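You operate a simulated robot arm through the tools that you are given. There is no shell and no other tool. Be economical: measure what you need, move in short steps, check, and stop when the job is done.

You are at the controls of a simulated two-armed robot. One attempt, no reset.

TASK
Seal the pump and pull at least 22 inches of vacuum on the intake gauge.
Fine: black handle in, pump drain shut, intake cap tight; hold the primer button till the needle is there. Leave the other controls as they are.

The check looks at the end state, three seconds after you hand in, the way a careful person would. Anything else that was tipped, shoved, dropped, spilled or broken makes it a failure. Lids that push on must go on centred and level and be pressed home; caps that screw on are set level and turned clockwise until they are tight.

THE ROBOT
Two 7-joint arms with fingered hands on one trunk, on a base that drives. Base frame: it is fixed to the floor where the robot stands at the start and does not move with it; the origin is under the middle of the robot, x ahead of it, y to its left, z up. Lengths are in mm, angles in rad, forces in N, time in s.
The left shoulder is at the start at [70, 149, 1235], the right one opposite. With the tool pointing down near the work surface each hand reaches from about 100 to 620 mm from the robot's upright axis, wherever it stands, measured 20 degrees to its own side. Places, roughly: black handle [500, 0, 1000]; blue pump handle [700, -500, 900]; green pump button [300, 900, 900]; intake cap [700, -300, 900]; intake cap arm [700, -200, 900]; intake gauge [1100, 500, 1100]; left cap [100, 500, 800]; left cap arm [100, 500, 800]; left drain handle [400, 500, 800]; left grease cap [600, -600, 600]; middle cap [300, 100, 800]; middle cap arm [300, 100, 800]; middle drain handle [500, 400, 800]; open button [300, 900, 800]; orange handle [400, 0, 600]; pressure tap [900, -600, 900]. Payload 3.6 kg a hand.
The tool frame of a hand sits at the grasp point between the pads (the TCP): z along the fingers, y along the line on which they close. The tips reach 25 mm beyond it. Largest opening 88 mm; the body of the gripper starts 29 mm behind the TCP. The gripper is a hand of 4 fingers: y runs from the thumb to the fingers, the wrist lies at [-13, -97, -162] in the tool frame.
Orientation is that of the tool frame in the base frame, as [roll, pitch, yaw] about the fixed x, y, z axes, in that order (R = Rz(yaw) Ry(pitch) Rx(roll)). With the fingers straight down and the wrist toward the robot, the tool's x, y and z point along [0, 1, 0], [1, 0, 0] and [0, 0, -1] of the base frame.

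THE INTERFACE
- The arms move only by the tool drive_tool. It takes "left_rows", "right_rows" or both (then of equal length, played together; a hand with none holds still); each is a list of rows, each a list of 6 numbers: the shift along the tool's x, y, z in units of 100 mm (1.0 is 100 mm), then the turn, a rotation vector about the tool's x, y, z in units of 120 degrees (1.0 is 120 degrees). In form: [[x, y, z, rx, ry, rz], ...]. A call has 1 to 10 rows; each row is the pose to reach, as a shift and turn from the pose commanded when the call began, along the tool's axes at that moment. A call with a number of a shift or a turn outside -1 to 1 is refused whole. Each row takes 0.2 s and may step no farther than 50 mm and 0.15 rad from the row before; otherwise, the whole call is refused. A pose out of reach is approached as far as the arm can. The call stops where the force on the tool passes 80 N (or 10 N more than at its start, if that is more) or the arm is blocked; 0.2 s more then pass. In this call time passes only in rows, and 0.2 s behind the last. The reply holds the time, the measured pose of the TCP, the force on the tool along the base axes, the opening and the grip force, in the units named above and with some noise, with the torque about the TCP (base axes, N m) and any sound that the robot's microphone picked up.
- Cameras (640 x 400 px; columns grow to the right, rows downward): "scene" is now at [138.9, -5.6, 1466.8]; the picture's right is [-0.06, -1.00, 0.00], its down [-0.54, 0.03, -0.84] and it looks along [0.84, -0.05, -0.54] (base axes); focal length 214 px, centre (320, 200). "left" rides on the left gripper at [-64, -83, -98] in its tool frame; the picture's right is [-0.62, -0.37, 0.69], its down [0.71, -0.63, 0.30] and it looks along [0.32, 0.68, 0.65] (tool axes); focal length 265 px, centre (320, 200). "right" rides on the right gripper at [64, -84, -98] in its tool frame; the picture's right is [-0.62, 0.37, -0.69], its down [-0.72, -0.63, 0.30] and it looks along [-0.32, 0.68, 0.65] (tool axes); focal length 265 px, centre (320, 200). There is no depth. A picture from a camera that has moved, and an enlarged one, comes with that camera's place and axes in the base frame and with its lens.
- camera(camera): a new picture of that camera. No time passes.
- lift_body(by): slides the trunk up (or, below 0, down) by that many mm; the arms and the scene camera ride with it, the base frame stays. It gives what a move gives, with no picture.
- roll_base(legs): drives the robot by 1 to 6 legs, each [ahead, left, turn to the left] in mm, mm and rad, along the robot's own axes; the way and the turn of a leg run together, so that a leg with both is an arc; at most 1500 mm and 3.142 rad a leg. The arms and the cameras ride along, it lands a little off, and it stops where it bumps. It gives what a move gives.
- finger_targets(index, middle, ring, thumb_bend, thumb_turn, hand): sets how far each is bent, from 0 (flat) to 100 (curled in); at 30 the hand is open as for a grip, at 70 the pads meet at the TCP. One left out holds its place. A second passes; each finger stops where it meets its share of the squeeze, and holds until it gets a number again. It is the only way to open and close the hand. It gives what a move gives, with no picture; readings hold the bend of each and the force on the fingers (four entries, about 0 where the hand has none), thumb and palm. thumb_turn goes from beside the hand (0) to across from the fingers (100), as for a grip.
- head_to(pan, tilt): turns the head with the scene camera to pan (to the left, within 1.501 rad either way) and tilt (down, from -0.506 to 1.204), counted from straight ahead of the robot. It gives what a move gives.
- enlarge(camera, box): a new picture of the part [left, top, right, bottom] of that camera's present view, enlarged. No time passes.
- finish_job(): hands the job in; it is judged then, once.

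Work in short steps. Places have to be worked out from the pictures, the camera data and where the tool is seen: move nearer, look again, correct. Check each grasp and each placing, and mend what went wrong. You have 120 turns and 88 pictures in all, those below and enlarged ones among them. Open the grippers and draw the arms clear of the work before you hand the job in, unless the task says otherwise; then end with one line.

The tools are called after "Emit:" by a JSON object that holds its "fn" and its "kwargs". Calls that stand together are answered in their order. drive_tool: Moves the arms, as the interface text tells. Its arguments: {"type":"object","properties":{"left_rows":{"type":"array"},"right_rows":{"type":"array"}},"required":[]} The other tools are called the same way: lift_body (by) slides the trunk up or down; finger_targets (index, middle, ring, thumb_bend, thumb_turn, hand) moves the fingers one by one; roll_base (legs) drives the base; head_to (pan, tilt) turns the head that bears the scene camera; camera (camera) takes a picture; enlarge (camera, box) takes an enlarged picture of a part of a camera's view; finish_job () hands the job in.

At the start:

```text
time_s: 0.0
left_eef_pos: [408.2, -35.8, 1418.5]
left_tcp_rot: [-3.14, 0.001, 1.569]
left_ft_force: [0.3, -1.0, -0.6]
left_torque: [-0.01, 0.01, 0.02]
left_width: 87.6
left_finger_force: 0.1
left_shape: jaw
left_bend: [30.0, 30.0, 30.0, 30.0, 98.0]
left_finger forces: [0.0, 0.0, 0.0, 0.0, 0.0, 0.0]
right_eef_pos: [290.4, -376.4, 1386.7]
right_tcp_rot: [3.141, -0.001, 1.572]
right_ft_force: [-0.2, 0.1, -0.9]
right_torque: [0.0, 0.0, -0.01]
right_width: 87.6
right_finger_force: 0.0
right_shape: jaw
right_bend: [30.0, 30.0, 30.0, 30.0, 98.0]
right_finger forces: [0.0, 0.0, 0.0, 0.1, 0.1, 0.0]
trunk travel left (down, up): [-725.0, 215.0]
robot x, y, heading: [0.9, 0.6, -0.001]
head pan, tilt: [-0.063, 0.571]
```

scene: 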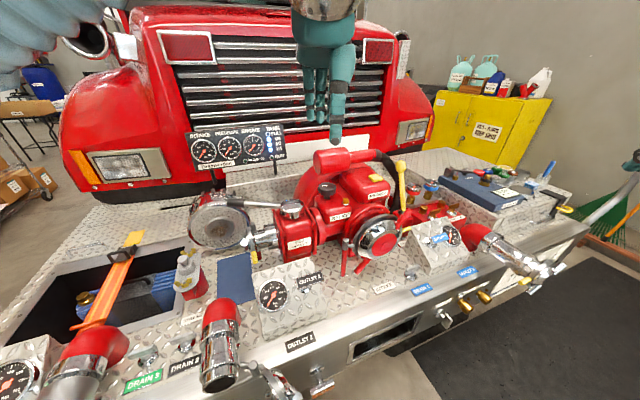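
right: 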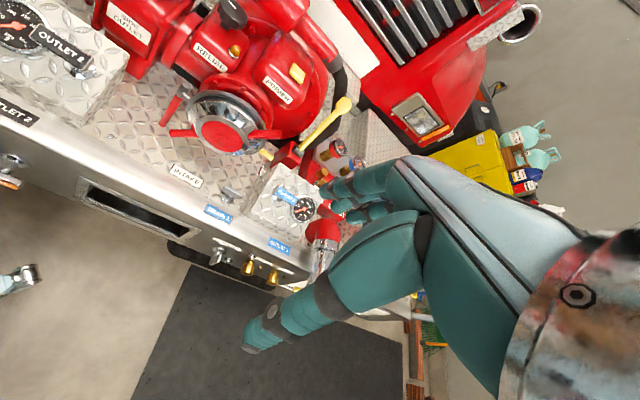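
left: 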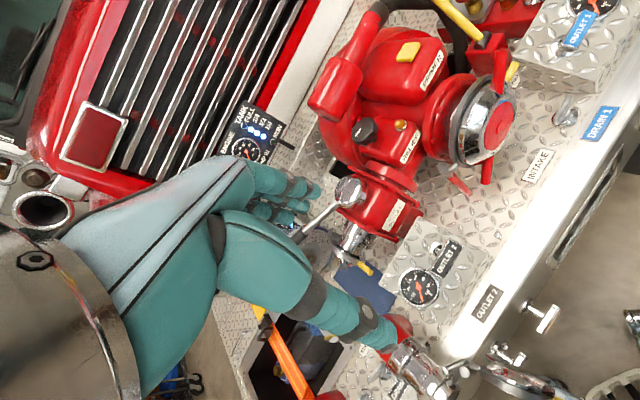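

The scene shows a fire pump on a truck bumper with several labelled controls. I enlarge parts to read the labels.

Emit:
{"fn": "enlarge", "kwargs": {"camera": "scene", "box": [180, 120, 340, 220]}}

Emit:
{"fn": "enlarge", "kwargs": {"camera": "scene", "box": [230, 160, 390, 260]}}

Emit:
{"fn": "enlarge", "kwargs": {"camera": "scene", "box": [330, 140, 490, 240]}}

Emit:
{"fn": "enlarge", "kwargs": {"camera": "scene", "box": [330, 220, 570, 370]}}

Emit:
{"fn": "enlarge", "kwargs": {"camera": "scene", "box": [0, 250, 240, 400]}}

```text
4.00 times, centred on (260, 170) of scene
camera zoom: at [138.9, -5.6, 1466.8], right [-0.06, -1.0, 0.0], down [-0.54, 0.03, -0.84], along [0.84, -0.05, -0.54], focal length 858 px, centre (560, 320)
```

zoom: 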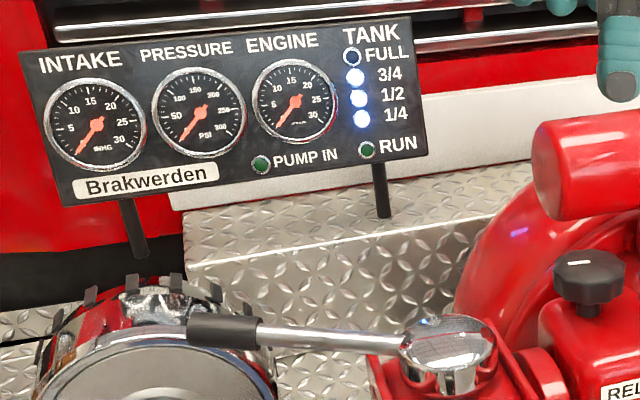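

```text
4.00 times, centred on (310, 210) of scene
camera zoom: at [138.9, -5.6, 1466.8], right [-0.06, -1.0, 0.0], down [-0.54, 0.03, -0.84], along [0.84, -0.05, -0.54], focal length 858 px, centre (360, 160)
```

zoom: 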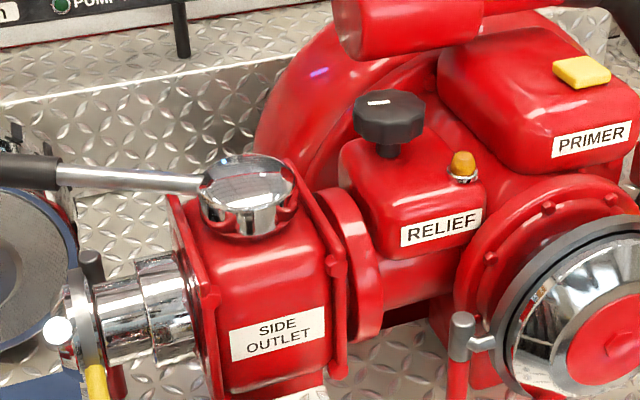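

```text
4.00 times, centred on (410, 190) of scene
camera zoom: at [138.9, -5.6, 1466.8], right [-0.06, -1.0, 0.0], down [-0.54, 0.03, -0.84], along [0.84, -0.05, -0.54], focal length 858 px, centre (-40, 240)
```

zoom: 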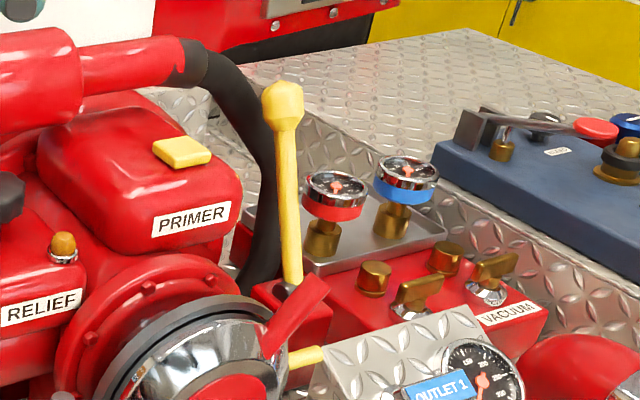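

```text
2.67 times, centred on (450, 295) of scene
camera zoom: at [138.9, -5.6, 1466.8], right [-0.06, -1.0, 0.0], down [-0.54, 0.03, -0.84], along [0.84, -0.05, -0.54], focal length 572 px, centre (-27, -53)
```

zoom: 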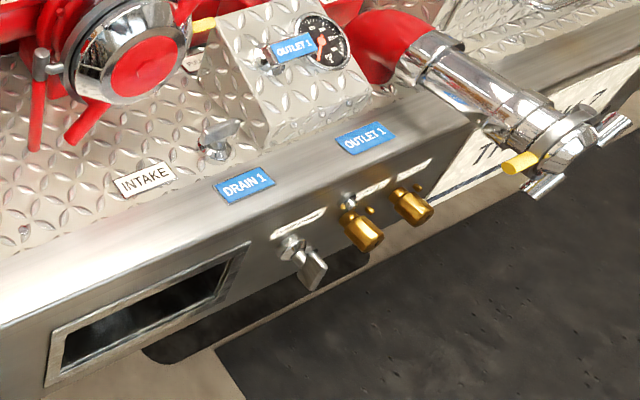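

```text
2.67 times, centred on (120, 325) of scene
camera zoom: at [138.9, -5.6, 1466.8], right [-0.06, -1.0, 0.0], down [-0.54, 0.03, -0.84], along [0.84, -0.05, -0.54], focal length 572 px, centre (853, -133)
```

zoom: 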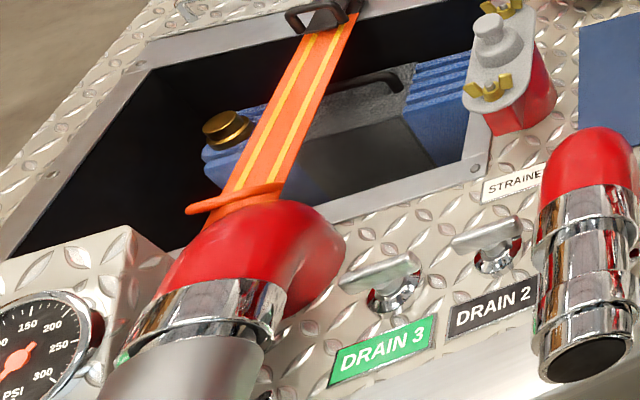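

Black-labelled OUTLET 2 T-handle seems to be the "black handle". I look closer at it and the labels under the bumper lip, and the intake cap.

Emit:
{"fn": "enlarge", "kwargs": {"camera": "scene", "box": [245, 250, 341, 310]}}

Emit:
{"fn": "enlarge", "kwargs": {"camera": "scene", "box": [330, 200, 442, 270]}}

Emit:
{"fn": "enlarge", "kwargs": {"camera": "right", "box": [150, 80, 310, 180]}}

Emit:
{"fn": "head_to", "kwargs": {"pan": -0.3, "tilt": 1.0}}

Emit:
{"fn": "camera", "kwargs": {"camera": "scene"}}

```text
6.67 times, centred on (293, 280) of scene
camera zoom: at [138.9, -5.6, 1466.8], right [-0.06, -1.0, 0.0], down [-0.54, 0.03, -0.84], along [0.84, -0.05, -0.54], focal length 1430 px, centre (500, -333)
```

zoom: 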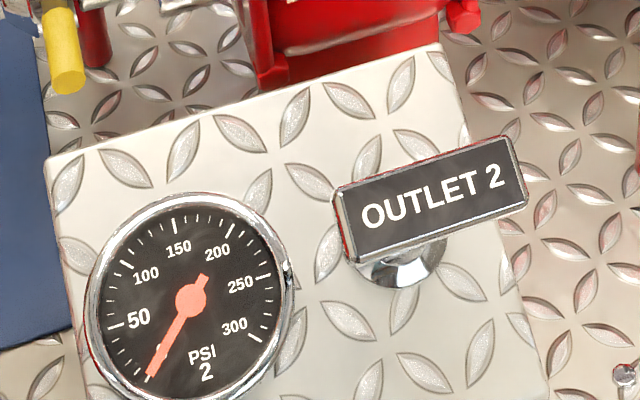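

```text
5.71 times, centred on (386, 235) of scene
camera zoom: at [138.9, -5.6, 1466.8], right [-0.06, -1.0, 0.0], down [-0.54, 0.03, -0.84], along [0.84, -0.05, -0.54], focal length 1226 px, centre (-57, 0)
```

zoom: 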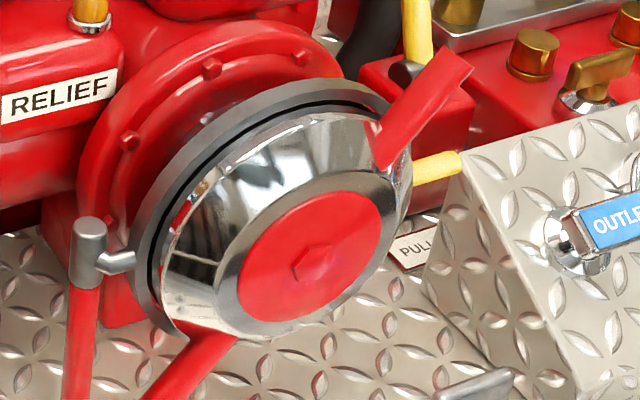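

```text
4.00 times, centred on (230, 130) of right
camera zoom: at [207.6, -312.5, 1485.3], right [0.37, -0.62, 0.69], down [-0.63, -0.72, -0.3], along [0.68, -0.32, -0.65], focal length 1062 px, centre (680, 480)
```

zoom: 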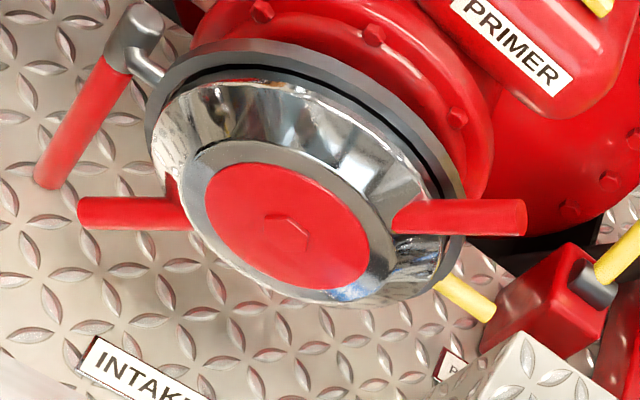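

```text
time_s: 0.9
left_eef_pos: [408.8, -35.5, 1418.1]
left_tcp_rot: [3.141, 0.0, 1.571]
left_ft_force: [-0.5, 0.5, -0.5]
left_torque: [0.0, 0.0, -0.01]
left_width: 87.8
left_finger_force: 0.2
left_shape: jaw
left_bend: [30.0, 30.0, 30.0, 30.0, 98.0]
left_finger forces: [0.1, 0.0, 0.0, 0.0, 0.0, 0.1]
right_eef_pos: [291.7, -376.6, 1386.8]
right_tcp_rot: [-3.141, 0.001, 1.571]
right_ft_force: [-0.2, -0.1, 0.1]
right_torque: [0.01, 0.04, 0.04]
right_width: 87.6
right_finger_force: 0.2
right_shape: jaw
right_bend: [30.0, 30.0, 30.0, 30.0, 98.0]
right_finger forces: [0.0, 0.0, 0.0, 0.1, 0.0, 0.1]
trunk travel left (down, up): [-725.0, 215.0]
robot x, y, heading: [1.4, -1.3, -0.001]
head pan, tilt: [-0.3, 1.0]
```

```text
76 pictures are left
camera scene: at [117.2, -20.9, 1432.1], right [-0.3, -0.96, 0.0], down [-0.8, 0.25, -0.54], along [0.52, -0.16, -0.84], focal length 214 px, centre (320, 200)
```

scene: 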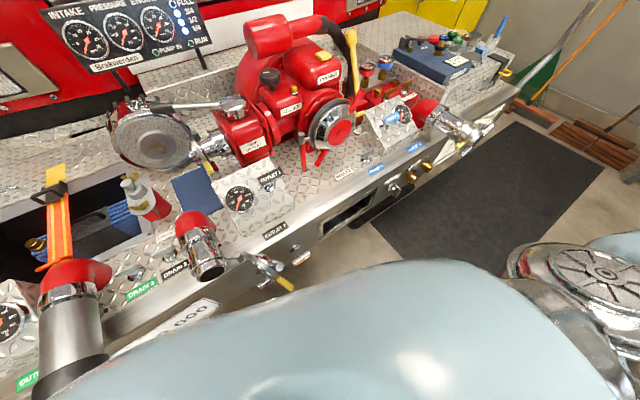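

I look at the lower panel and outlets in enlarged form.

Emit:
{"fn": "enlarge", "kwargs": {"camera": "scene", "box": [160, 210, 320, 310]}}

Emit:
{"fn": "enlarge", "kwargs": {"camera": "scene", "box": [330, 130, 490, 230]}}

Emit:
{"fn": "enlarge", "kwargs": {"camera": "left", "box": [340, 200, 580, 350]}}

Emit:
{"fn": "enlarge", "kwargs": {"camera": "right", "box": [180, 140, 340, 240]}}

```text
4.00 times, centred on (240, 260) of scene
camera zoom: at [117.2, -20.9, 1432.1], right [-0.3, -0.96, 0.0], down [-0.8, 0.25, -0.54], along [0.52, -0.16, -0.84], focal length 858 px, centre (640, -40)
```

zoom: 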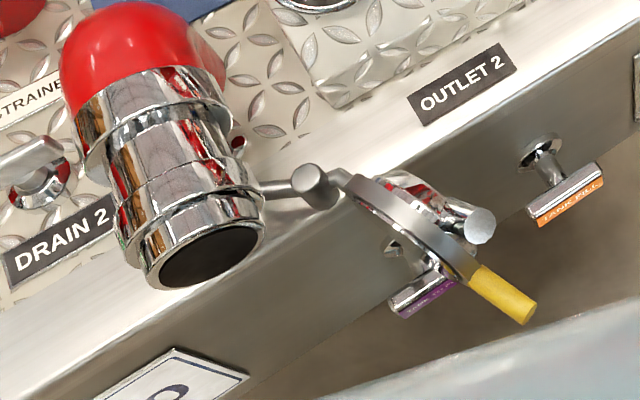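

```text
4.00 times, centred on (410, 180) of scene
camera zoom: at [117.2, -20.9, 1432.1], right [-0.3, -0.96, 0.0], down [-0.8, 0.25, -0.54], along [0.52, -0.16, -0.84], focal length 858 px, centre (-40, 280)
```

zoom: 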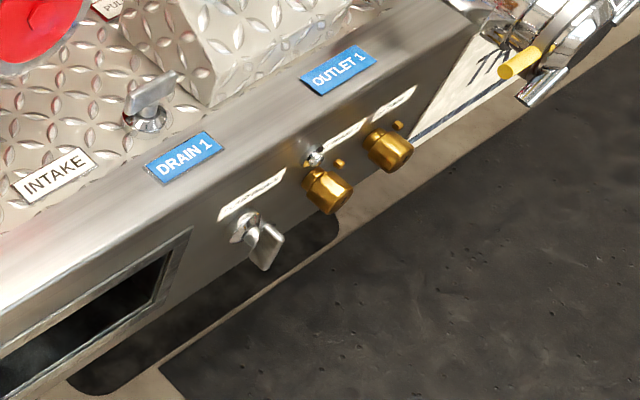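

```text
2.67 times, centred on (460, 275) of left
camera zoom: at [325.8, -100.7, 1516.0], right [-0.37, -0.62, -0.69], down [-0.63, 0.71, -0.3], along [0.68, 0.32, -0.65], focal length 708 px, centre (-53, 0)
```

zoom: 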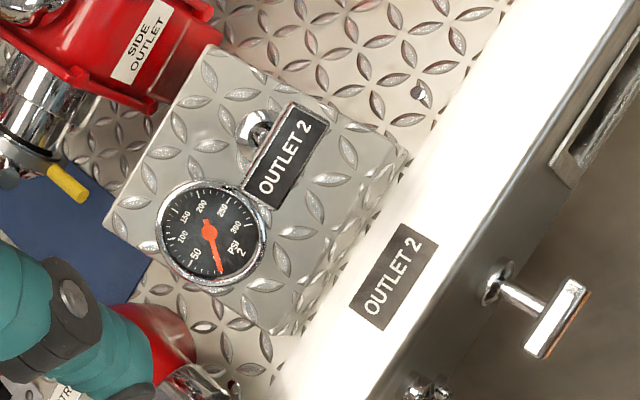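

```text
4.00 times, centred on (260, 190) of right
camera zoom: at [208.3, -312.7, 1485.1], right [0.37, -0.62, 0.69], down [-0.63, -0.71, -0.3], along [0.68, -0.32, -0.65], focal length 1062 px, centre (560, 240)
```

zoom: 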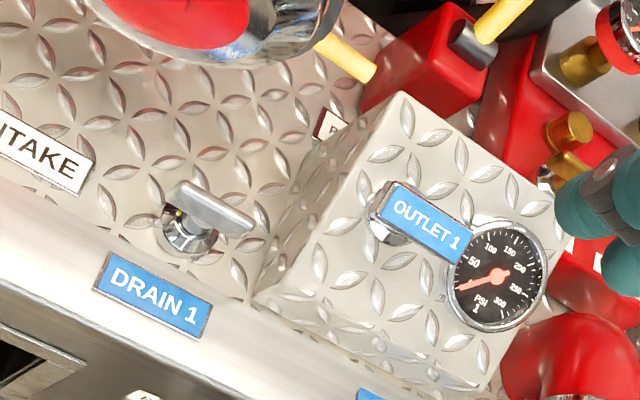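

I need to read labels on the front face and see the handles from the side; I back off and lower the trunk.

Emit:
{"fn": "roll_base", "kwargs": {"legs": [[-350, -250, 0]]}}

Emit:
{"fn": "lift_body", "kwargs": {"by": -350}}

Emit:
{"fn": "head_to", "kwargs": {"pan": 0.0, "tilt": 0.4}}

Emit:
{"fn": "camera", "kwargs": {"camera": "scene"}}

```text
time_s: 5.9
left_eef_pos: [60.6, -284.6, 1417.6]
left_tcp_rot: [3.141, 0.0, 1.575]
left_ft_force: [-0.2, 0.1, -0.3]
left_torque: [-0.03, 0.03, -0.03]
left_width: 87.6
left_finger_force: 0.1
left_shape: jaw
left_bend: [30.0, 30.0, 30.0, 30.0, 98.0]
left_finger forces: [0.1, 0.0, 0.1, 0.0, 0.0, 0.1]
right_eef_pos: [-56.5, -625.8, 1386.5]
right_tcp_rot: [3.14, 0.002, 1.575]
right_ft_force: [0.1, -0.8, 0.0]
right_torque: [-0.01, -0.03, 0.0]
right_width: 87.7
right_finger_force: 0.0
right_shape: jaw
right_bend: [30.0, 30.0, 30.0, 30.0, 98.0]
right_finger forces: [0.1, 0.0, 0.0, 0.0, 0.1, 0.0]
trunk travel left (down, up): [-725.0, 215.0]
robot x, y, heading: [-352.8, -256.8, 0.006]
head pan, tilt: [-0.3, 1.0]
```

```text
time_s: 9.3
left_eef_pos: [59.8, -286.5, 1068.1]
left_tcp_rot: [3.14, 0.0, 1.576]
left_ft_force: [-0.5, 0.5, 0.5]
left_torque: [0.0, -0.03, -0.01]
left_width: 87.7
left_finger_force: 0.2
left_shape: jaw
left_bend: [30.0, 30.0, 30.0, 30.0, 98.0]
left_finger forces: [0.0, 0.0, 0.0, 0.0, 0.0, 0.0]
right_eef_pos: [-54.6, -628.8, 1037.3]
right_tcp_rot: [-3.14, -0.002, 1.576]
right_ft_force: [-0.5, -0.2, 0.1]
right_torque: [-0.03, -0.02, 0.03]
right_width: 87.6
right_finger_force: 0.1
right_shape: jaw
right_bend: [30.0, 30.0, 30.0, 30.0, 98.0]
right_finger forces: [0.0, 0.1, 0.0, 0.0, 0.0, 0.0]
trunk travel left (down, up): [-375.0, 565.0]
robot x, y, heading: [-353.1, -255.3, 0.008]
head pan, tilt: [-0.3, 1.0]
```

```text
time_s: 10.3
left_eef_pos: [60.2, -284.9, 1068.1]
left_tcp_rot: [-3.141, -0.002, 1.576]
left_ft_force: [0.0, -0.4, 0.5]
left_torque: [0.0, 0.02, 0.01]
left_width: 87.6
left_finger_force: 0.1
left_shape: jaw
left_bend: [30.0, 30.0, 30.0, 30.0, 98.0]
left_finger forces: [0.0, 0.0, 0.0, 0.0, 0.0, 0.1]
right_eef_pos: [-55.9, -627.9, 1036.5]
right_tcp_rot: [-3.141, 0.001, 1.577]
right_ft_force: [-0.2, 0.6, 0.5]
right_torque: [0.0, -0.02, 0.01]
right_width: 87.5
right_finger_force: 0.0
right_shape: jaw
right_bend: [30.0, 30.0, 30.0, 30.0, 98.0]
right_finger forces: [0.1, 0.0, 0.0, 0.0, 0.0, 0.0]
trunk travel left (down, up): [-375.0, 565.0]
robot x, y, heading: [-353.9, -255.4, 0.002]
head pan, tilt: [0.0, 0.4]
```

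```text
71 pictures are left
camera scene: at [-207.7, -253.4, 1132.2], right [0.0, -1.0, 0.0], down [-0.39, 0.0, -0.92], along [0.92, 0.0, -0.39], focal length 214 px, centre (320, 200)
```

scene: 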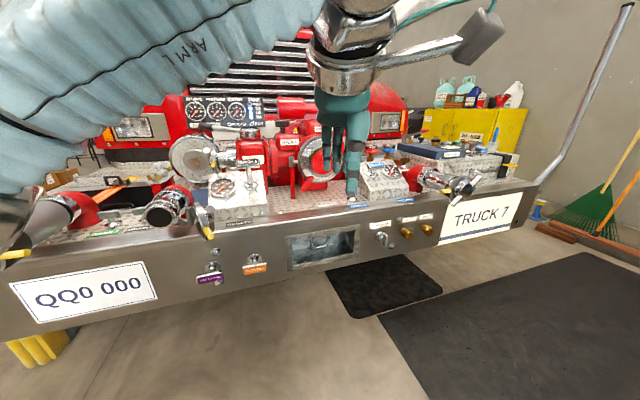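

Emit:
{"fn": "enlarge", "kwargs": {"camera": "scene", "box": [360, 205, 440, 255]}}

Emit:
{"fn": "enlarge", "kwargs": {"camera": "scene", "box": [185, 150, 345, 250]}}

Emit:
{"fn": "enlarge", "kwargs": {"camera": "scene", "box": [340, 140, 500, 240]}}

```text
8.00 times, centred on (400, 230) of scene
camera zoom: at [-207.7, -253.4, 1132.2], right [0.0, -1.0, 0.0], down [-0.39, 0.0, -0.92], along [0.92, 0.0, -0.39], focal length 1716 px, centre (-320, -40)
```

zoom: 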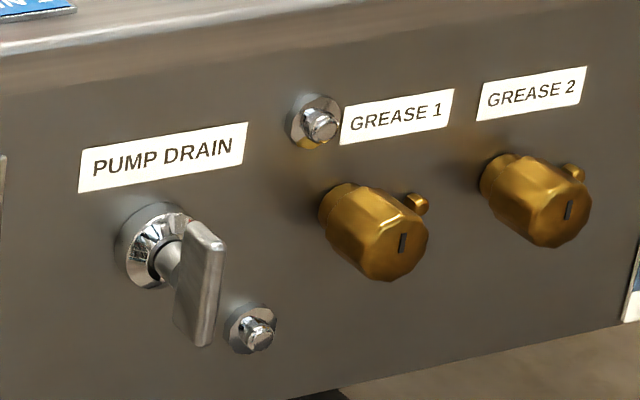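

```text
4.00 times, centred on (265, 200) of scene
camera zoom: at [-207.7, -253.4, 1132.2], right [0.0, -1.0, 0.0], down [-0.39, 0.0, -0.92], along [0.92, 0.0, -0.39], focal length 858 px, centre (540, 200)
```

zoom: 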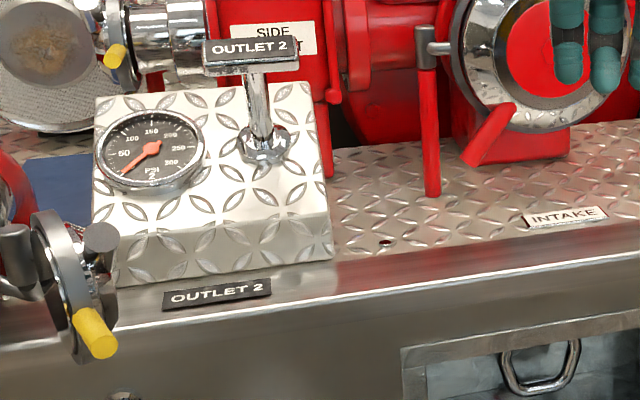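

```text
4.00 times, centred on (420, 190) of scene
camera zoom: at [-207.7, -253.4, 1132.2], right [0.0, -1.0, 0.0], down [-0.39, 0.0, -0.92], along [0.92, 0.0, -0.39], focal length 858 px, centre (-80, 240)
```

zoom: 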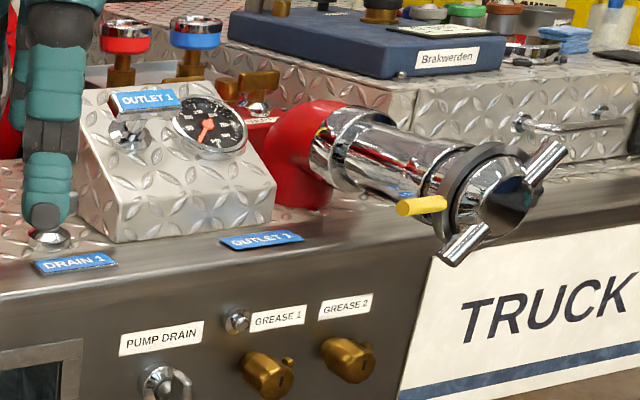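

The PUMP DRAIN T-handle is at about (556,-527,623) and stands vertical; the OUTLET 2 (black) handle at about (518,-2,959) is pulled out about 80 mm. The bumper is yawed about 0.31 rad. I raise the trunk and drive in squared to it.

Emit:
{"fn": "lift_body", "kwargs": {"by": 350}}

Emit:
{"fn": "roll_base", "kwargs": {"legs": [[455, -65, 0], [0, 0, 0.306]]}}

Emit:
{"fn": "head_to", "kwargs": {"pan": 0.0, "tilt": 0.7}}

Emit:
{"fn": "camera", "kwargs": {"camera": "scene"}}

Emit:
{"fn": "camera", "kwargs": {"camera": "right"}}

Emit:
{"fn": "camera", "kwargs": {"camera": "left"}}

```text
time_s: 13.8
left_eef_pos: [59.5, -286.0, 1418.2]
left_tcp_rot: [3.141, 0.0, 1.575]
left_ft_force: [-0.4, 0.8, -0.7]
left_torque: [0.01, -0.03, 0.0]
left_width: 87.7
left_finger_force: 0.1
left_shape: jaw
left_bend: [30.0, 30.0, 30.0, 30.0, 98.0]
left_finger forces: [0.1, 0.0, 0.0, 0.0, 0.0, 0.0]
right_eef_pos: [-54.1, -628.4, 1386.3]
right_tcp_rot: [-3.142, 0.0, 1.575]
right_ft_force: [0.5, 0.0, 0.1]
right_torque: [-0.01, 0.0, 0.01]
right_width: 87.6
right_finger_force: 0.1
right_shape: jaw
right_bend: [30.0, 30.0, 30.0, 30.0, 98.0]
right_finger forces: [0.0, 0.0, 0.0, 0.1, 0.0, 0.1]
trunk travel left (down, up): [-725.0, 215.0]
robot x, y, heading: [-352.8, -254.0, 0.005]
head pan, tilt: [0.0, 0.4]
```

```text
time_s: 22.3
left_eef_pos: [508.3, -222.4, 1417.8]
left_tcp_rot: [-3.141, 0.002, 1.882]
left_ft_force: [-0.7, 0.9, 0.1]
left_torque: [-0.02, 0.03, 0.01]
left_width: 87.8
left_finger_force: 0.1
left_shape: jaw
left_bend: [30.0, 30.0, 30.0, 30.0, 98.0]
left_finger forces: [0.0, 0.0, 0.0, 0.1, 0.1, 0.1]
right_eef_pos: [500.8, -582.5, 1387.4]
right_tcp_rot: [3.141, 0.001, 1.885]
right_ft_force: [0.3, 0.1, -0.7]
right_torque: [-0.01, -0.01, 0.01]
right_width: 87.7
right_finger_force: 0.0
right_shape: jaw
right_bend: [30.0, 30.0, 30.0, 30.0, 98.0]
right_finger forces: [0.1, 0.0, 0.0, 0.0, 0.0, 0.0]
trunk travel left (down, up): [-725.0, 215.0]
robot x, y, heading: [108.4, -313.6, 0.319]
head pan, tilt: [0.0, 0.4]
```

```text
time_s: 23.1
left_eef_pos: [506.8, -224.6, 1418.2]
left_tcp_rot: [-3.141, -0.002, 1.881]
left_ft_force: [0.1, 0.6, -0.1]
left_torque: [0.02, 0.0, 0.0]
left_width: 87.8
left_finger_force: 0.2
left_shape: jaw
left_bend: [30.0, 30.0, 30.0, 30.0, 98.0]
left_finger forces: [0.0, 0.0, 0.1, 0.1, 0.0, 0.0]
right_eef_pos: [500.7, -584.1, 1386.0]
right_tcp_rot: [3.141, -0.001, 1.884]
right_ft_force: [-1.1, 0.1, 0.4]
right_torque: [0.02, 0.03, 0.0]
right_width: 87.6
right_finger_force: 0.1
right_shape: jaw
right_bend: [30.0, 30.0, 30.0, 30.0, 98.0]
right_finger forces: [0.1, 0.0, 0.0, 0.0, 0.0, 0.1]
trunk travel left (down, up): [-725.0, 215.0]
robot x, y, heading: [107.0, -315.0, 0.317]
head pan, tilt: [0.0, 0.7]
```

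```text
67 pictures are left
camera scene: at [235.0, -274.9, 1455.5], right [0.31, -0.95, 0.0], down [-0.61, -0.2, -0.77], along [0.73, 0.24, -0.64], focal length 214 px, centre (320, 200)
```

scene: 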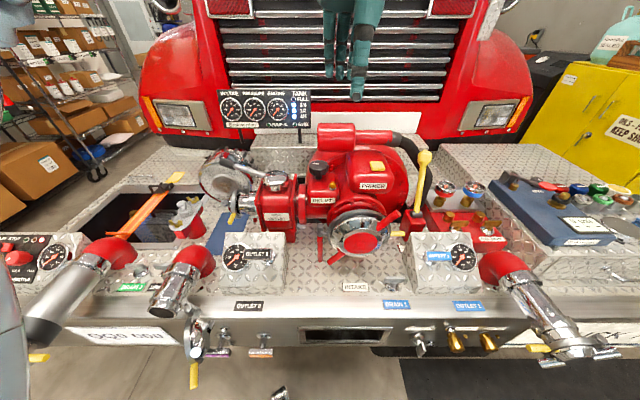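

```text
66 pictures are left
camera right: at [401.2, -548.7, 1485.1], right [0.54, -0.48, 0.69], down [-0.38, -0.87, -0.3], along [0.75, -0.1, -0.65], focal length 265 px, centre (320, 200)
```

right: 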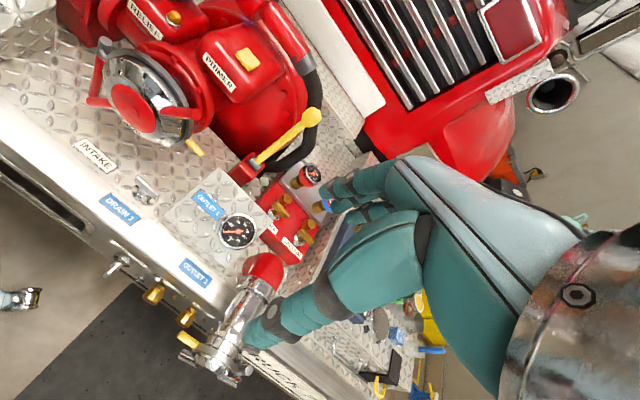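

```text
65 pictures are left
camera left: at [448.2, -310.7, 1516.2], right [-0.16, -0.7, -0.69], down [-0.82, 0.49, -0.3], along [0.55, 0.52, -0.65], focal length 265 px, centre (320, 200)
```

left: 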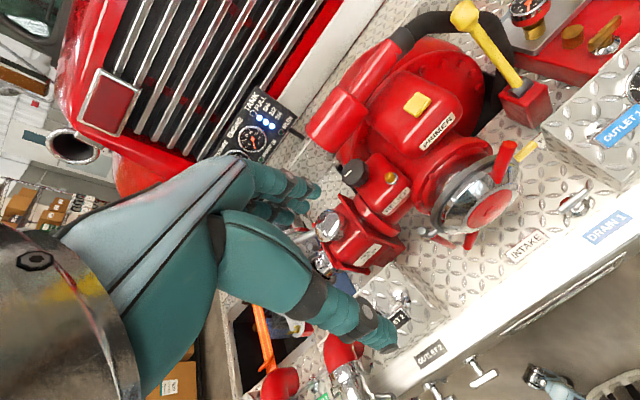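

Squared up. I enlarge the intake cap area and the black handle.

Emit:
{"fn": "enlarge", "kwargs": {"camera": "scene", "box": [304, 190, 432, 270]}}

Emit:
{"fn": "enlarge", "kwargs": {"camera": "left", "box": [400, 130, 560, 230]}}

Emit:
{"fn": "enlarge", "kwargs": {"camera": "scene", "box": [200, 190, 328, 270]}}

```text
5.00 times, centred on (368, 230) of scene
camera zoom: at [235.0, -274.9, 1455.5], right [0.31, -0.95, 0.0], down [-0.61, -0.2, -0.77], along [0.73, 0.24, -0.64], focal length 1072 px, centre (80, 50)
```

zoom: 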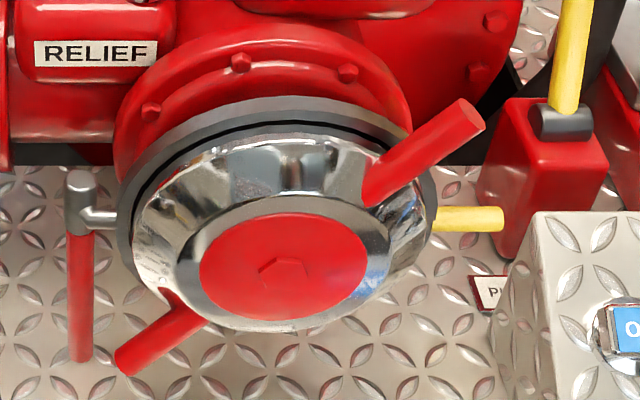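

```text
4.00 times, centred on (480, 180) of left
camera zoom: at [448.2, -310.7, 1516.2], right [-0.16, -0.7, -0.69], down [-0.82, 0.49, -0.3], along [0.55, 0.52, -0.65], focal length 1062 px, centre (-320, 280)
```

zoom: 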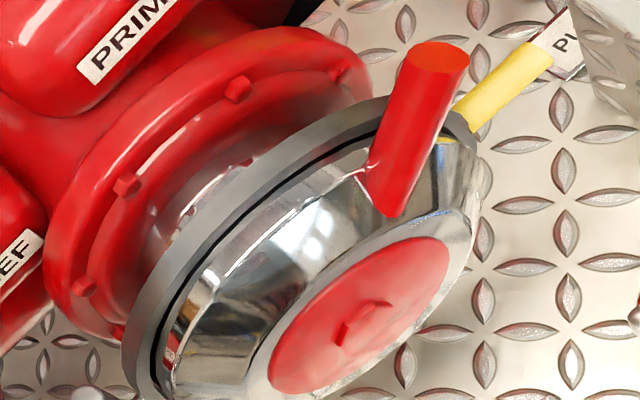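

```text
5.00 times, centred on (264, 230) of scene
camera zoom: at [235.0, -274.9, 1455.5], right [0.31, -0.95, 0.0], down [-0.61, -0.2, -0.77], along [0.73, 0.24, -0.64], focal length 1072 px, centre (600, 50)
```

zoom: 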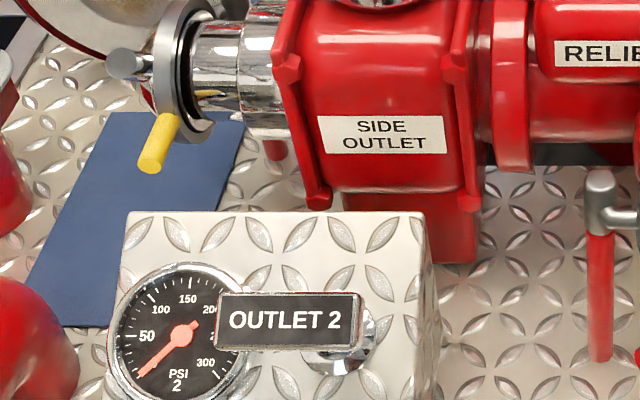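

The cap is on with two red lugs and must be turned clockwise; first the black handle at about (521,0,959). I move the left hand over it, tilt it to the stem axis and bring the fingertips together.

Emit:
{"fn": "drive_tool", "kwargs": {"left_rows": [[0.33, 0.14, 0, -0.066, 0, 0], [0.67, 0.28, 0, -0.132, 0, 0], [1.0, 0.42, 0, -0.198, 0, 0]]}}

Emit:
{"fn": "drive_tool", "kwargs": {"left_rows": [[0.5, 0.07, 0.03, 0, 0, 0], [1.0, 0.14, 0.06, 0, 0, 0]]}}

Emit:
{"fn": "finger_targets", "kwargs": {"hand": "left", "index": 70, "middle": 70, "ring": 70, "thumb_bend": 70}}

Emit:
{"fn": "lift_body", "kwargs": {"by": -320}}

Emit:
{"fn": "camera", "kwargs": {"camera": "left"}}

Emit:
{"fn": "camera", "kwargs": {"camera": "scene"}}

```text
time_s: 23.9
left_eef_pos: [518.1, -114.3, 1419.6]
left_tcp_rot: [2.724, 0.001, 1.881]
left_ft_force: [0.8, -0.6, -0.4]
left_torque: [0.01, 0.03, 0.0]
left_width: 87.5
left_finger_force: 0.1
left_shape: jaw
left_bend: [30.0, 30.0, 30.0, 30.0, 98.0]
left_finger forces: [0.1, 0.0, 0.0, 0.0, 0.1, 0.1]
right_eef_pos: [499.6, -583.4, 1385.8]
right_tcp_rot: [3.14, 0.001, 1.884]
right_ft_force: [0.5, 0.0, -1.3]
right_torque: [-0.02, 0.0, 0.0]
right_width: 87.7
right_finger_force: 0.0
right_shape: jaw
right_bend: [30.0, 30.0, 30.0, 30.0, 98.0]
right_finger forces: [0.1, 0.0, 0.1, 0.0, 0.0, 0.1]
trunk travel left (down, up): [-725.0, 215.0]
robot x, y, heading: [105.3, -315.8, 0.316]
head pan, tilt: [0.0, 0.7]
```

```text
refused: row 1 steps farther than a row can; nothing moved
```

```text
time_s: 24.9
left_eef_pos: [517.5, -114.7, 1419.6]
left_tcp_rot: [2.729, 0.001, 1.882]
left_ft_force: [-0.3, 0.7, 0.1]
left_torque: [0.01, 0.03, 0.01]
left_width: 0.1
left_finger_force: 0.1
left_shape: fingers
left_bend: [70.0, 70.0, 70.0, 70.0, 98.0]
left_finger forces: [0.0, 0.0, 0.0, 0.1, 0.1, 0.1]
right_eef_pos: [500.9, -583.4, 1387.1]
right_tcp_rot: [3.141, -0.001, 1.885]
right_ft_force: [-0.3, -0.5, 0.1]
right_torque: [-0.01, -0.01, -0.01]
right_width: 87.5
right_finger_force: 0.1
right_shape: jaw
right_bend: [30.0, 30.0, 30.0, 30.0, 98.0]
right_finger forces: [0.1, 0.0, 0.0, 0.0, 0.0, 0.0]
trunk travel left (down, up): [-725.0, 215.0]
robot x, y, heading: [106.6, -315.7, 0.312]
head pan, tilt: [0.0, 0.7]
```

```text
time_s: 28.0
left_eef_pos: [517.3, -115.0, 1098.7]
left_tcp_rot: [2.728, 0.002, 1.883]
left_ft_force: [1.4, -0.3, -0.4]
left_torque: [0.0, 0.01, -0.01]
left_width: 0.0
left_finger_force: 0.0
left_shape: fingers
left_bend: [70.0, 70.0, 70.0, 70.0, 98.0]
left_finger forces: [0.0, 0.1, 0.0, 0.0, 0.1, 0.0]
right_eef_pos: [500.0, -583.5, 1067.5]
right_tcp_rot: [3.141, -0.002, 1.883]
right_ft_force: [-0.6, 0.1, 0.6]
right_torque: [-0.03, -0.03, 0.01]
right_width: 87.6
right_finger_force: 0.1
right_shape: jaw
right_bend: [30.0, 30.0, 30.0, 30.0, 98.0]
right_finger forces: [0.0, 0.0, 0.0, 0.0, 0.0, 0.0]
trunk travel left (down, up): [-405.0, 535.0]
robot x, y, heading: [105.2, -315.4, 0.317]
head pan, tilt: [0.0, 0.7]
```

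```text
61 pictures are left
camera left: at [427.2, -212.9, 1155.6], right [0.13, -0.61, -0.78], down [-0.65, 0.54, -0.53], along [0.75, 0.58, -0.32], focal length 265 px, centre (320, 200)
```

left: 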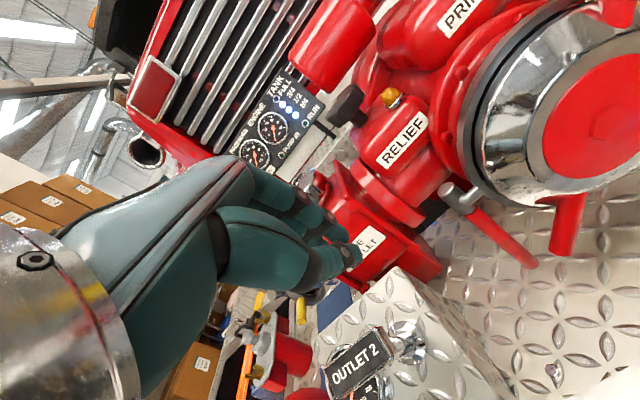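

```text
60 pictures are left
camera scene: at [235.1, -274.5, 1135.5], right [0.31, -0.95, 0.0], down [-0.61, -0.2, -0.77], along [0.73, 0.24, -0.64], focal length 214 px, centre (320, 200)
```

scene: 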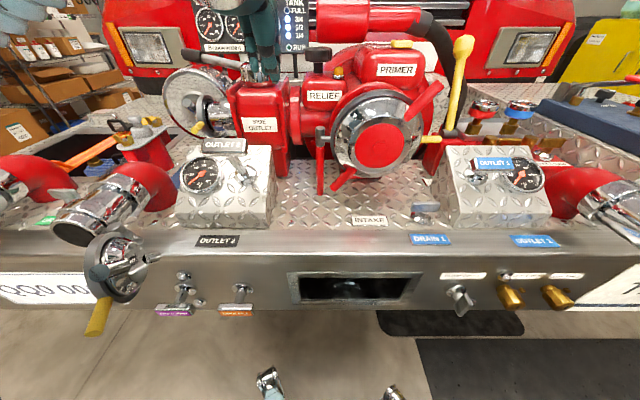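

Hand is level with the box's right; handle face refined to about (523,3,958). I move to 40 mm before it along the stem axis.

Emit:
{"fn": "drive_tool", "kwargs": {"left_rows": [[0.35, -0.05, 0.0, 0, 0, 0], [0.7, -0.1, 0.05, 0, 0, 0], [1.0, -0.15, 0.25, 0, 0, 0]]}}

Emit:
{"fn": "drive_tool", "kwargs": {"left_rows": [[0.1, 0, 0.25, 0, 0, 0], [0.1, -0.03, 0.5, 0, 0, 0]]}}

Emit:
{"fn": "camera", "kwargs": {"camera": "left"}}

Emit:
{"fn": "enlarge", "kwargs": {"camera": "scene", "box": [140, 80, 300, 180]}}

```text
time_s: 28.8
left_eef_pos: [483.0, -19.4, 1071.7]
left_tcp_rot: [2.728, 0.001, 1.884]
left_ft_force: [-0.6, -0.2, 0.6]
left_torque: [0.02, 0.0, 0.03]
left_width: 0.1
left_finger_force: 0.1
left_shape: fingers
left_bend: [70.0, 70.0, 70.0, 70.0, 98.0]
left_finger forces: [0.0, 0.0, 0.0, 0.1, 0.1, 0.1]
right_eef_pos: [500.8, -581.7, 1067.3]
right_tcp_rot: [-3.141, 0.002, 1.884]
right_ft_force: [0.2, -0.1, 0.3]
right_torque: [-0.02, 0.01, -0.02]
right_width: 87.7
right_finger_force: 0.1
right_shape: jaw
right_bend: [30.0, 30.0, 30.0, 30.0, 98.0]
right_finger forces: [0.0, 0.0, 0.0, 0.0, 0.0, 0.1]
trunk travel left (down, up): [-405.0, 535.0]
robot x, y, heading: [106.4, -316.0, 0.31]
head pan, tilt: [0.0, 0.7]
```

```text
time_s: 29.4
left_eef_pos: [497.6, -6.2, 1023.1]
left_tcp_rot: [2.728, 0.0, 1.881]
left_ft_force: [0.2, -0.2, -0.1]
left_torque: [0.01, -0.03, 0.01]
left_width: 0.2
left_finger_force: 0.2
left_shape: fingers
left_bend: [70.0, 70.0, 70.0, 70.0, 98.0]
left_finger forces: [0.0, 0.1, 0.1, 0.0, 0.1, 0.0]
right_eef_pos: [500.6, -583.2, 1067.2]
right_tcp_rot: [3.141, 0.001, 1.883]
right_ft_force: [0.1, 0.1, -0.1]
right_torque: [-0.04, 0.01, -0.01]
right_width: 87.7
right_finger_force: 0.1
right_shape: jaw
right_bend: [30.0, 30.0, 30.0, 30.0, 98.0]
right_finger forces: [0.0, 0.0, 0.0, 0.0, 0.0, 0.1]
trunk travel left (down, up): [-405.0, 535.0]
robot x, y, heading: [108.1, -315.1, 0.315]
head pan, tilt: [0.0, 0.7]
```

```text
59 pictures are left
camera left: at [406.8, -104.1, 1079.8], right [0.13, -0.61, -0.78], down [-0.65, 0.54, -0.53], along [0.75, 0.58, -0.32], focal length 265 px, centre (320, 200)
```

left: 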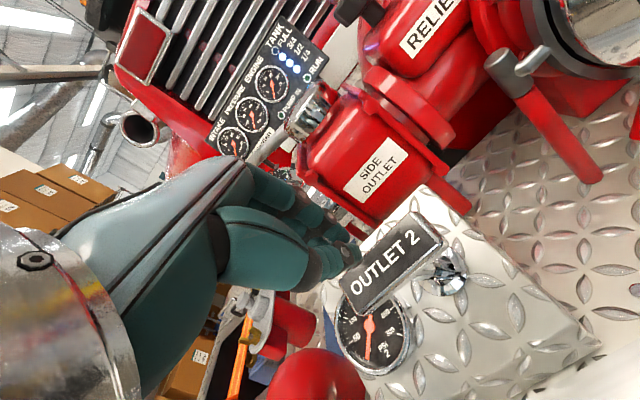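

```text
4.00 times, centred on (220, 130) of scene
camera zoom: at [235.5, -274.8, 1135.5], right [0.31, -0.95, 0.0], down [-0.61, -0.2, -0.76], along [0.73, 0.24, -0.64], focal length 858 px, centre (720, 480)
```

zoom: 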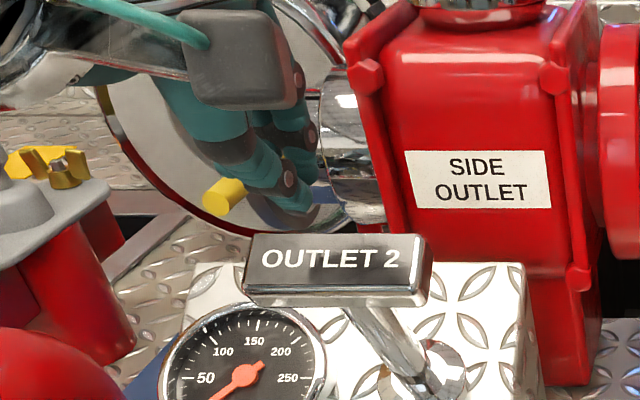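

Fingertips line up with the plate; I press along the stem axis in small steps.

Emit:
{"fn": "drive_tool", "kwargs": {"left_rows": [[0, 0, 0.2, 0, 0, 0], [0, 0, 0.35, 0, 0, 0], [0, 0, 0.5, 0, 0, 0], [0, 0.01, 0.6, 0, 0, 0], [0, 0.02, 0.7, 0, 0, 0]]}}

Emit:
{"fn": "enlarge", "kwargs": {"camera": "scene", "box": [140, 90, 300, 190]}}

```text
time_s: 30.6
left_eef_pos: [525.1, 2.3, 959.9]
left_tcp_rot: [2.727, 0.002, 1.882]
left_ft_force: [-1.0, -0.4, 3.0]
left_torque: [-0.05, -0.06, -0.01]
left_width: 0.0
left_finger_force: 1.8
left_shape: fingers
left_bend: [70.0, 70.0, 70.0, 70.0, 98.0]
left_finger forces: [2.9, 0.1, 0.1, 0.0, 0.0, 0.1]
right_eef_pos: [500.1, -583.2, 1066.2]
right_tcp_rot: [3.14, 0.0, 1.884]
right_ft_force: [0.7, 0.0, -0.8]
right_torque: [-0.01, -0.02, 0.0]
right_width: 87.7
right_finger_force: 0.0
right_shape: jaw
right_bend: [30.0, 30.0, 30.0, 30.0, 98.0]
right_finger forces: [0.0, 0.1, 0.1, 0.0, 0.0, 0.0]
trunk travel left (down, up): [-405.0, 535.0]
robot x, y, heading: [107.7, -318.7, 0.316]
head pan, tilt: [0.0, 0.7]
```

```text
4.00 times, centred on (220, 140) of scene
camera zoom: at [234.8, -274.7, 1135.5], right [0.31, -0.95, 0.0], down [-0.61, -0.2, -0.77], along [0.73, 0.24, -0.64], focal length 858 px, centre (720, 440)
```

zoom: 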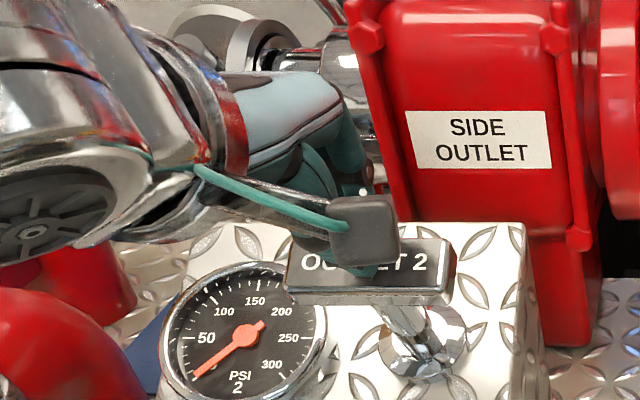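

It moves in with ~3 N. I keep pressing.

Emit:
{"fn": "drive_tool", "kwargs": {"left_rows": [[0, 0, 0.1, 0, 0, 0], [0, 0, 0.2, 0, 0, 0], [0, 0, 0.3, 0, 0, 0], [0, 0, 0.4, 0, 0, 0], [0, 0, 0.5, 0, 0, 0]]}}

Emit:
{"fn": "enlarge", "kwargs": {"camera": "scene", "box": [140, 90, 300, 190]}}

```text
time_s: 31.8
left_eef_pos: [537.6, 5.4, 929.4]
left_tcp_rot: [2.693, 0.004, 1.882]
left_ft_force: [-23.3, -2.5, 48.7]
left_torque: [-0.24, 0.13, -0.14]
left_width: 0.0
left_finger_force: 28.1
left_shape: fingers
left_bend: [71.0, 71.0, 70.0, 70.0, 98.0]
left_finger forces: [22.4, 3.8, 0.0, 0.0, 29.6, 0.0]
right_eef_pos: [491.6, -588.4, 1070.6]
right_tcp_rot: [3.129, -0.001, 1.883]
right_ft_force: [0.3, 0.5, -0.7]
right_torque: [0.0, 0.01, -0.01]
right_width: 87.6
right_finger_force: 0.0
right_shape: jaw
right_bend: [30.0, 30.0, 30.0, 30.0, 98.0]
right_finger forces: [0.0, 0.1, 0.1, 0.0, 0.0, 0.0]
trunk travel left (down, up): [-405.0, 535.0]
robot x, y, heading: [109.1, -314.4, 0.315]
head pan, tilt: [0.0, 0.7]
```

```text
4.00 times, centred on (220, 140) of scene
camera zoom: at [226.1, -278.9, 1137.5], right [0.31, -0.95, 0.0], down [-0.61, -0.2, -0.77], along [0.73, 0.24, -0.64], focal length 858 px, centre (720, 440)
```

zoom: 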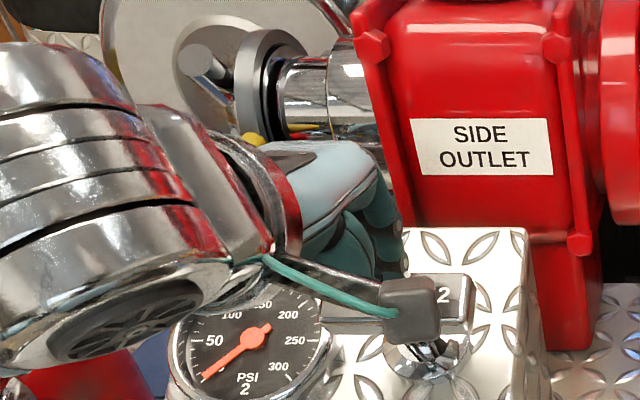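

Force rose to ~54 N: probably the inner stop. I back off and look.

Emit:
{"fn": "drive_tool", "kwargs": {"left_rows": [[0, 0, -0.3, 0, 0, 0], [0, 0, -0.65, 0, 0, 0], [0, 0, -1.0, 0, 0, 0]]}}

Emit:
{"fn": "drive_tool", "kwargs": {"left_rows": [[0, 0, -0.35, 0, 0, 0], [0.3, 0, -0.65, 0, 0, 0], [0.6, 0, -1.0, 0, 0, 0]]}}

Emit:
{"fn": "camera", "kwargs": {"camera": "scene"}}

Emit:
{"fn": "enlarge", "kwargs": {"camera": "scene", "box": [160, 110, 320, 210]}}

```text
time_s: 32.6
left_eef_pos: [509.1, -3.2, 1003.2]
left_tcp_rot: [2.732, 0.0, 1.883]
left_ft_force: [0.4, 0.8, 0.9]
left_torque: [0.01, 0.02, -0.02]
left_width: 0.0
left_finger_force: 0.0
left_shape: fingers
left_bend: [70.0, 70.0, 70.0, 70.0, 98.0]
left_finger forces: [0.0, 0.0, 0.0, 0.1, 0.0, 0.0]
right_eef_pos: [503.0, -583.5, 1066.9]
right_tcp_rot: [-3.139, -0.001, 1.883]
right_ft_force: [-0.1, 0.5, -0.1]
right_torque: [0.03, 0.04, 0.01]
right_width: 87.5
right_finger_force: 0.1
right_shape: jaw
right_bend: [30.0, 30.0, 30.0, 30.0, 98.0]
right_finger forces: [0.0, 0.0, 0.0, 0.0, 0.0, 0.0]
trunk travel left (down, up): [-405.0, 535.0]
robot x, y, heading: [109.8, -316.5, 0.311]
head pan, tilt: [0.0, 0.7]
```

```text
time_s: 33.4
left_eef_pos: [448.3, 40.6, 1096.2]
left_tcp_rot: [2.726, -0.001, 1.881]
left_ft_force: [-0.9, 0.3, -0.3]
left_torque: [0.0, 0.02, 0.03]
left_width: 0.0
left_finger_force: 0.1
left_shape: fingers
left_bend: [70.0, 70.0, 70.0, 70.0, 98.0]
left_finger forces: [0.1, 0.0, 0.0, 0.0, 0.0, 0.0]
right_eef_pos: [499.3, -584.0, 1067.4]
right_tcp_rot: [3.138, -0.001, 1.883]
right_ft_force: [-0.2, -0.8, 0.3]
right_torque: [0.0, -0.02, 0.0]
right_width: 87.7
right_finger_force: 0.0
right_shape: jaw
right_bend: [30.0, 30.0, 30.0, 30.0, 98.0]
right_finger forces: [0.0, 0.1, 0.0, 0.1, 0.0, 0.0]
trunk travel left (down, up): [-405.0, 535.0]
robot x, y, heading: [104.9, -316.1, 0.316]
head pan, tilt: [0.0, 0.7]
```

```text
55 pictures are left
camera scene: at [234.4, -275.3, 1135.6], right [0.31, -0.95, 0.0], down [-0.61, -0.2, -0.77], along [0.73, 0.24, -0.64], focal length 214 px, centre (320, 200)
```

scene: 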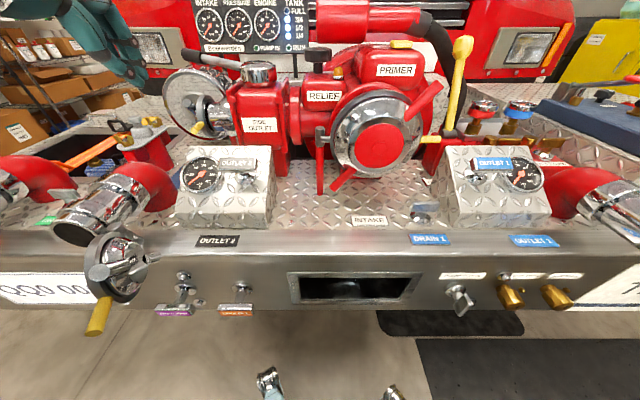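

```text
4.00 times, centred on (240, 160) of scene
camera zoom: at [234.4, -275.3, 1135.6], right [0.31, -0.95, 0.0], down [-0.61, -0.2, -0.77], along [0.73, 0.24, -0.64], focal length 858 px, centre (640, 360)
```

zoom: 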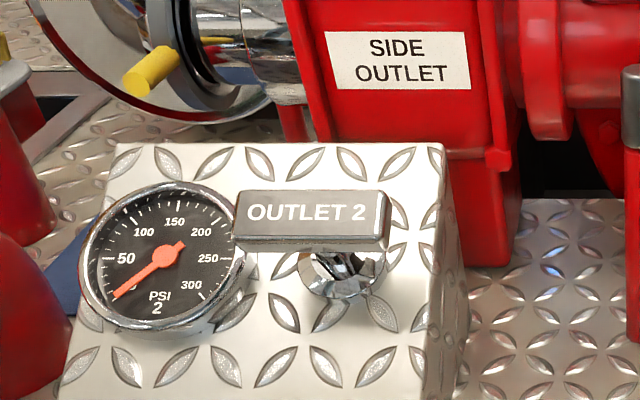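

I compare with the OUTLET 1 handle, which is in.

Emit:
{"fn": "enlarge", "kwargs": {"camera": "scene", "box": [420, 120, 580, 220]}}

Emit:
{"fn": "enlarge", "kwargs": {"camera": "scene", "box": [420, 260, 516, 320]}}

```text
4.00 times, centred on (500, 170) of scene
camera zoom: at [234.4, -275.3, 1135.6], right [0.31, -0.95, 0.0], down [-0.61, -0.2, -0.77], along [0.73, 0.24, -0.64], focal length 858 px, centre (-400, 320)
```

zoom: 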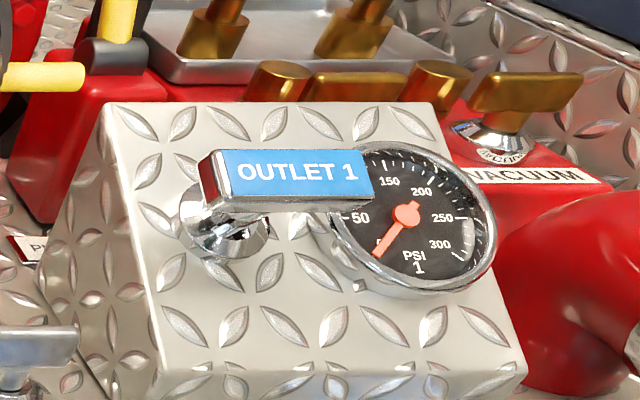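

```text
6.67 times, centred on (468, 290) of scene
camera zoom: at [234.4, -275.3, 1135.6], right [0.31, -0.95, 0.0], down [-0.61, -0.2, -0.77], along [0.73, 0.24, -0.64], focal length 1430 px, centre (-667, -400)
```

zoom: 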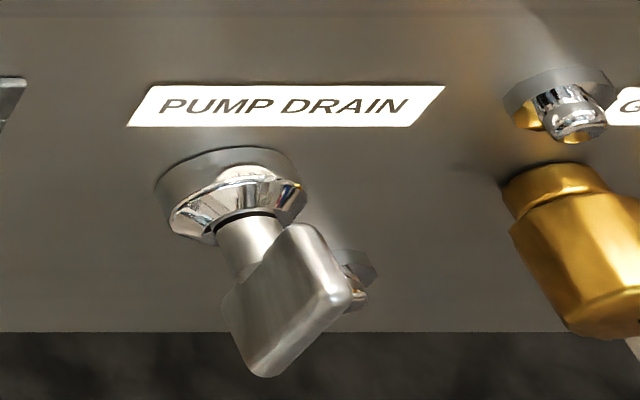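

Emit:
{"fn": "camera", "kwargs": {"camera": "left"}}

Emit:
{"fn": "camera", "kwargs": {"camera": "right"}}

```text
51 pictures are left
camera left: at [358.2, -56.9, 1153.3], right [0.13, -0.61, -0.78], down [-0.65, 0.54, -0.53], along [0.75, 0.58, -0.32], focal length 265 px, centre (320, 200)
```

left: 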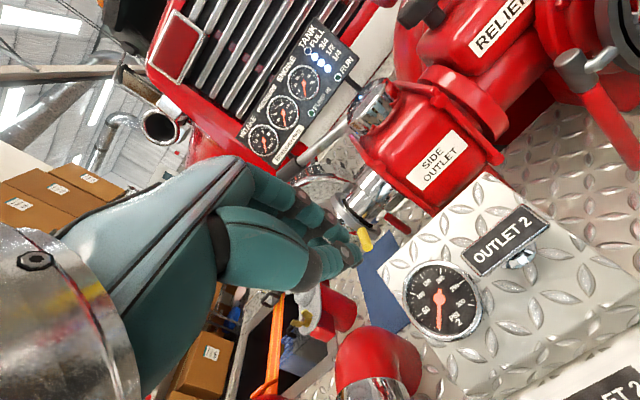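

```text
50 pictures are left
camera right: at [400.5, -549.2, 1165.2], right [0.54, -0.48, 0.69], down [-0.38, -0.87, -0.31], along [0.75, -0.1, -0.65], focal length 265 px, centre (320, 200)
```

right: 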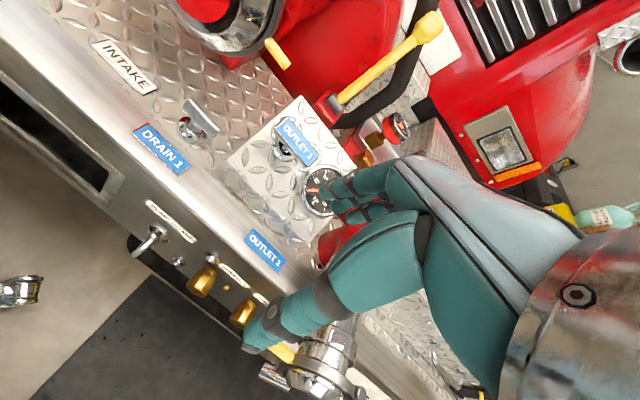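

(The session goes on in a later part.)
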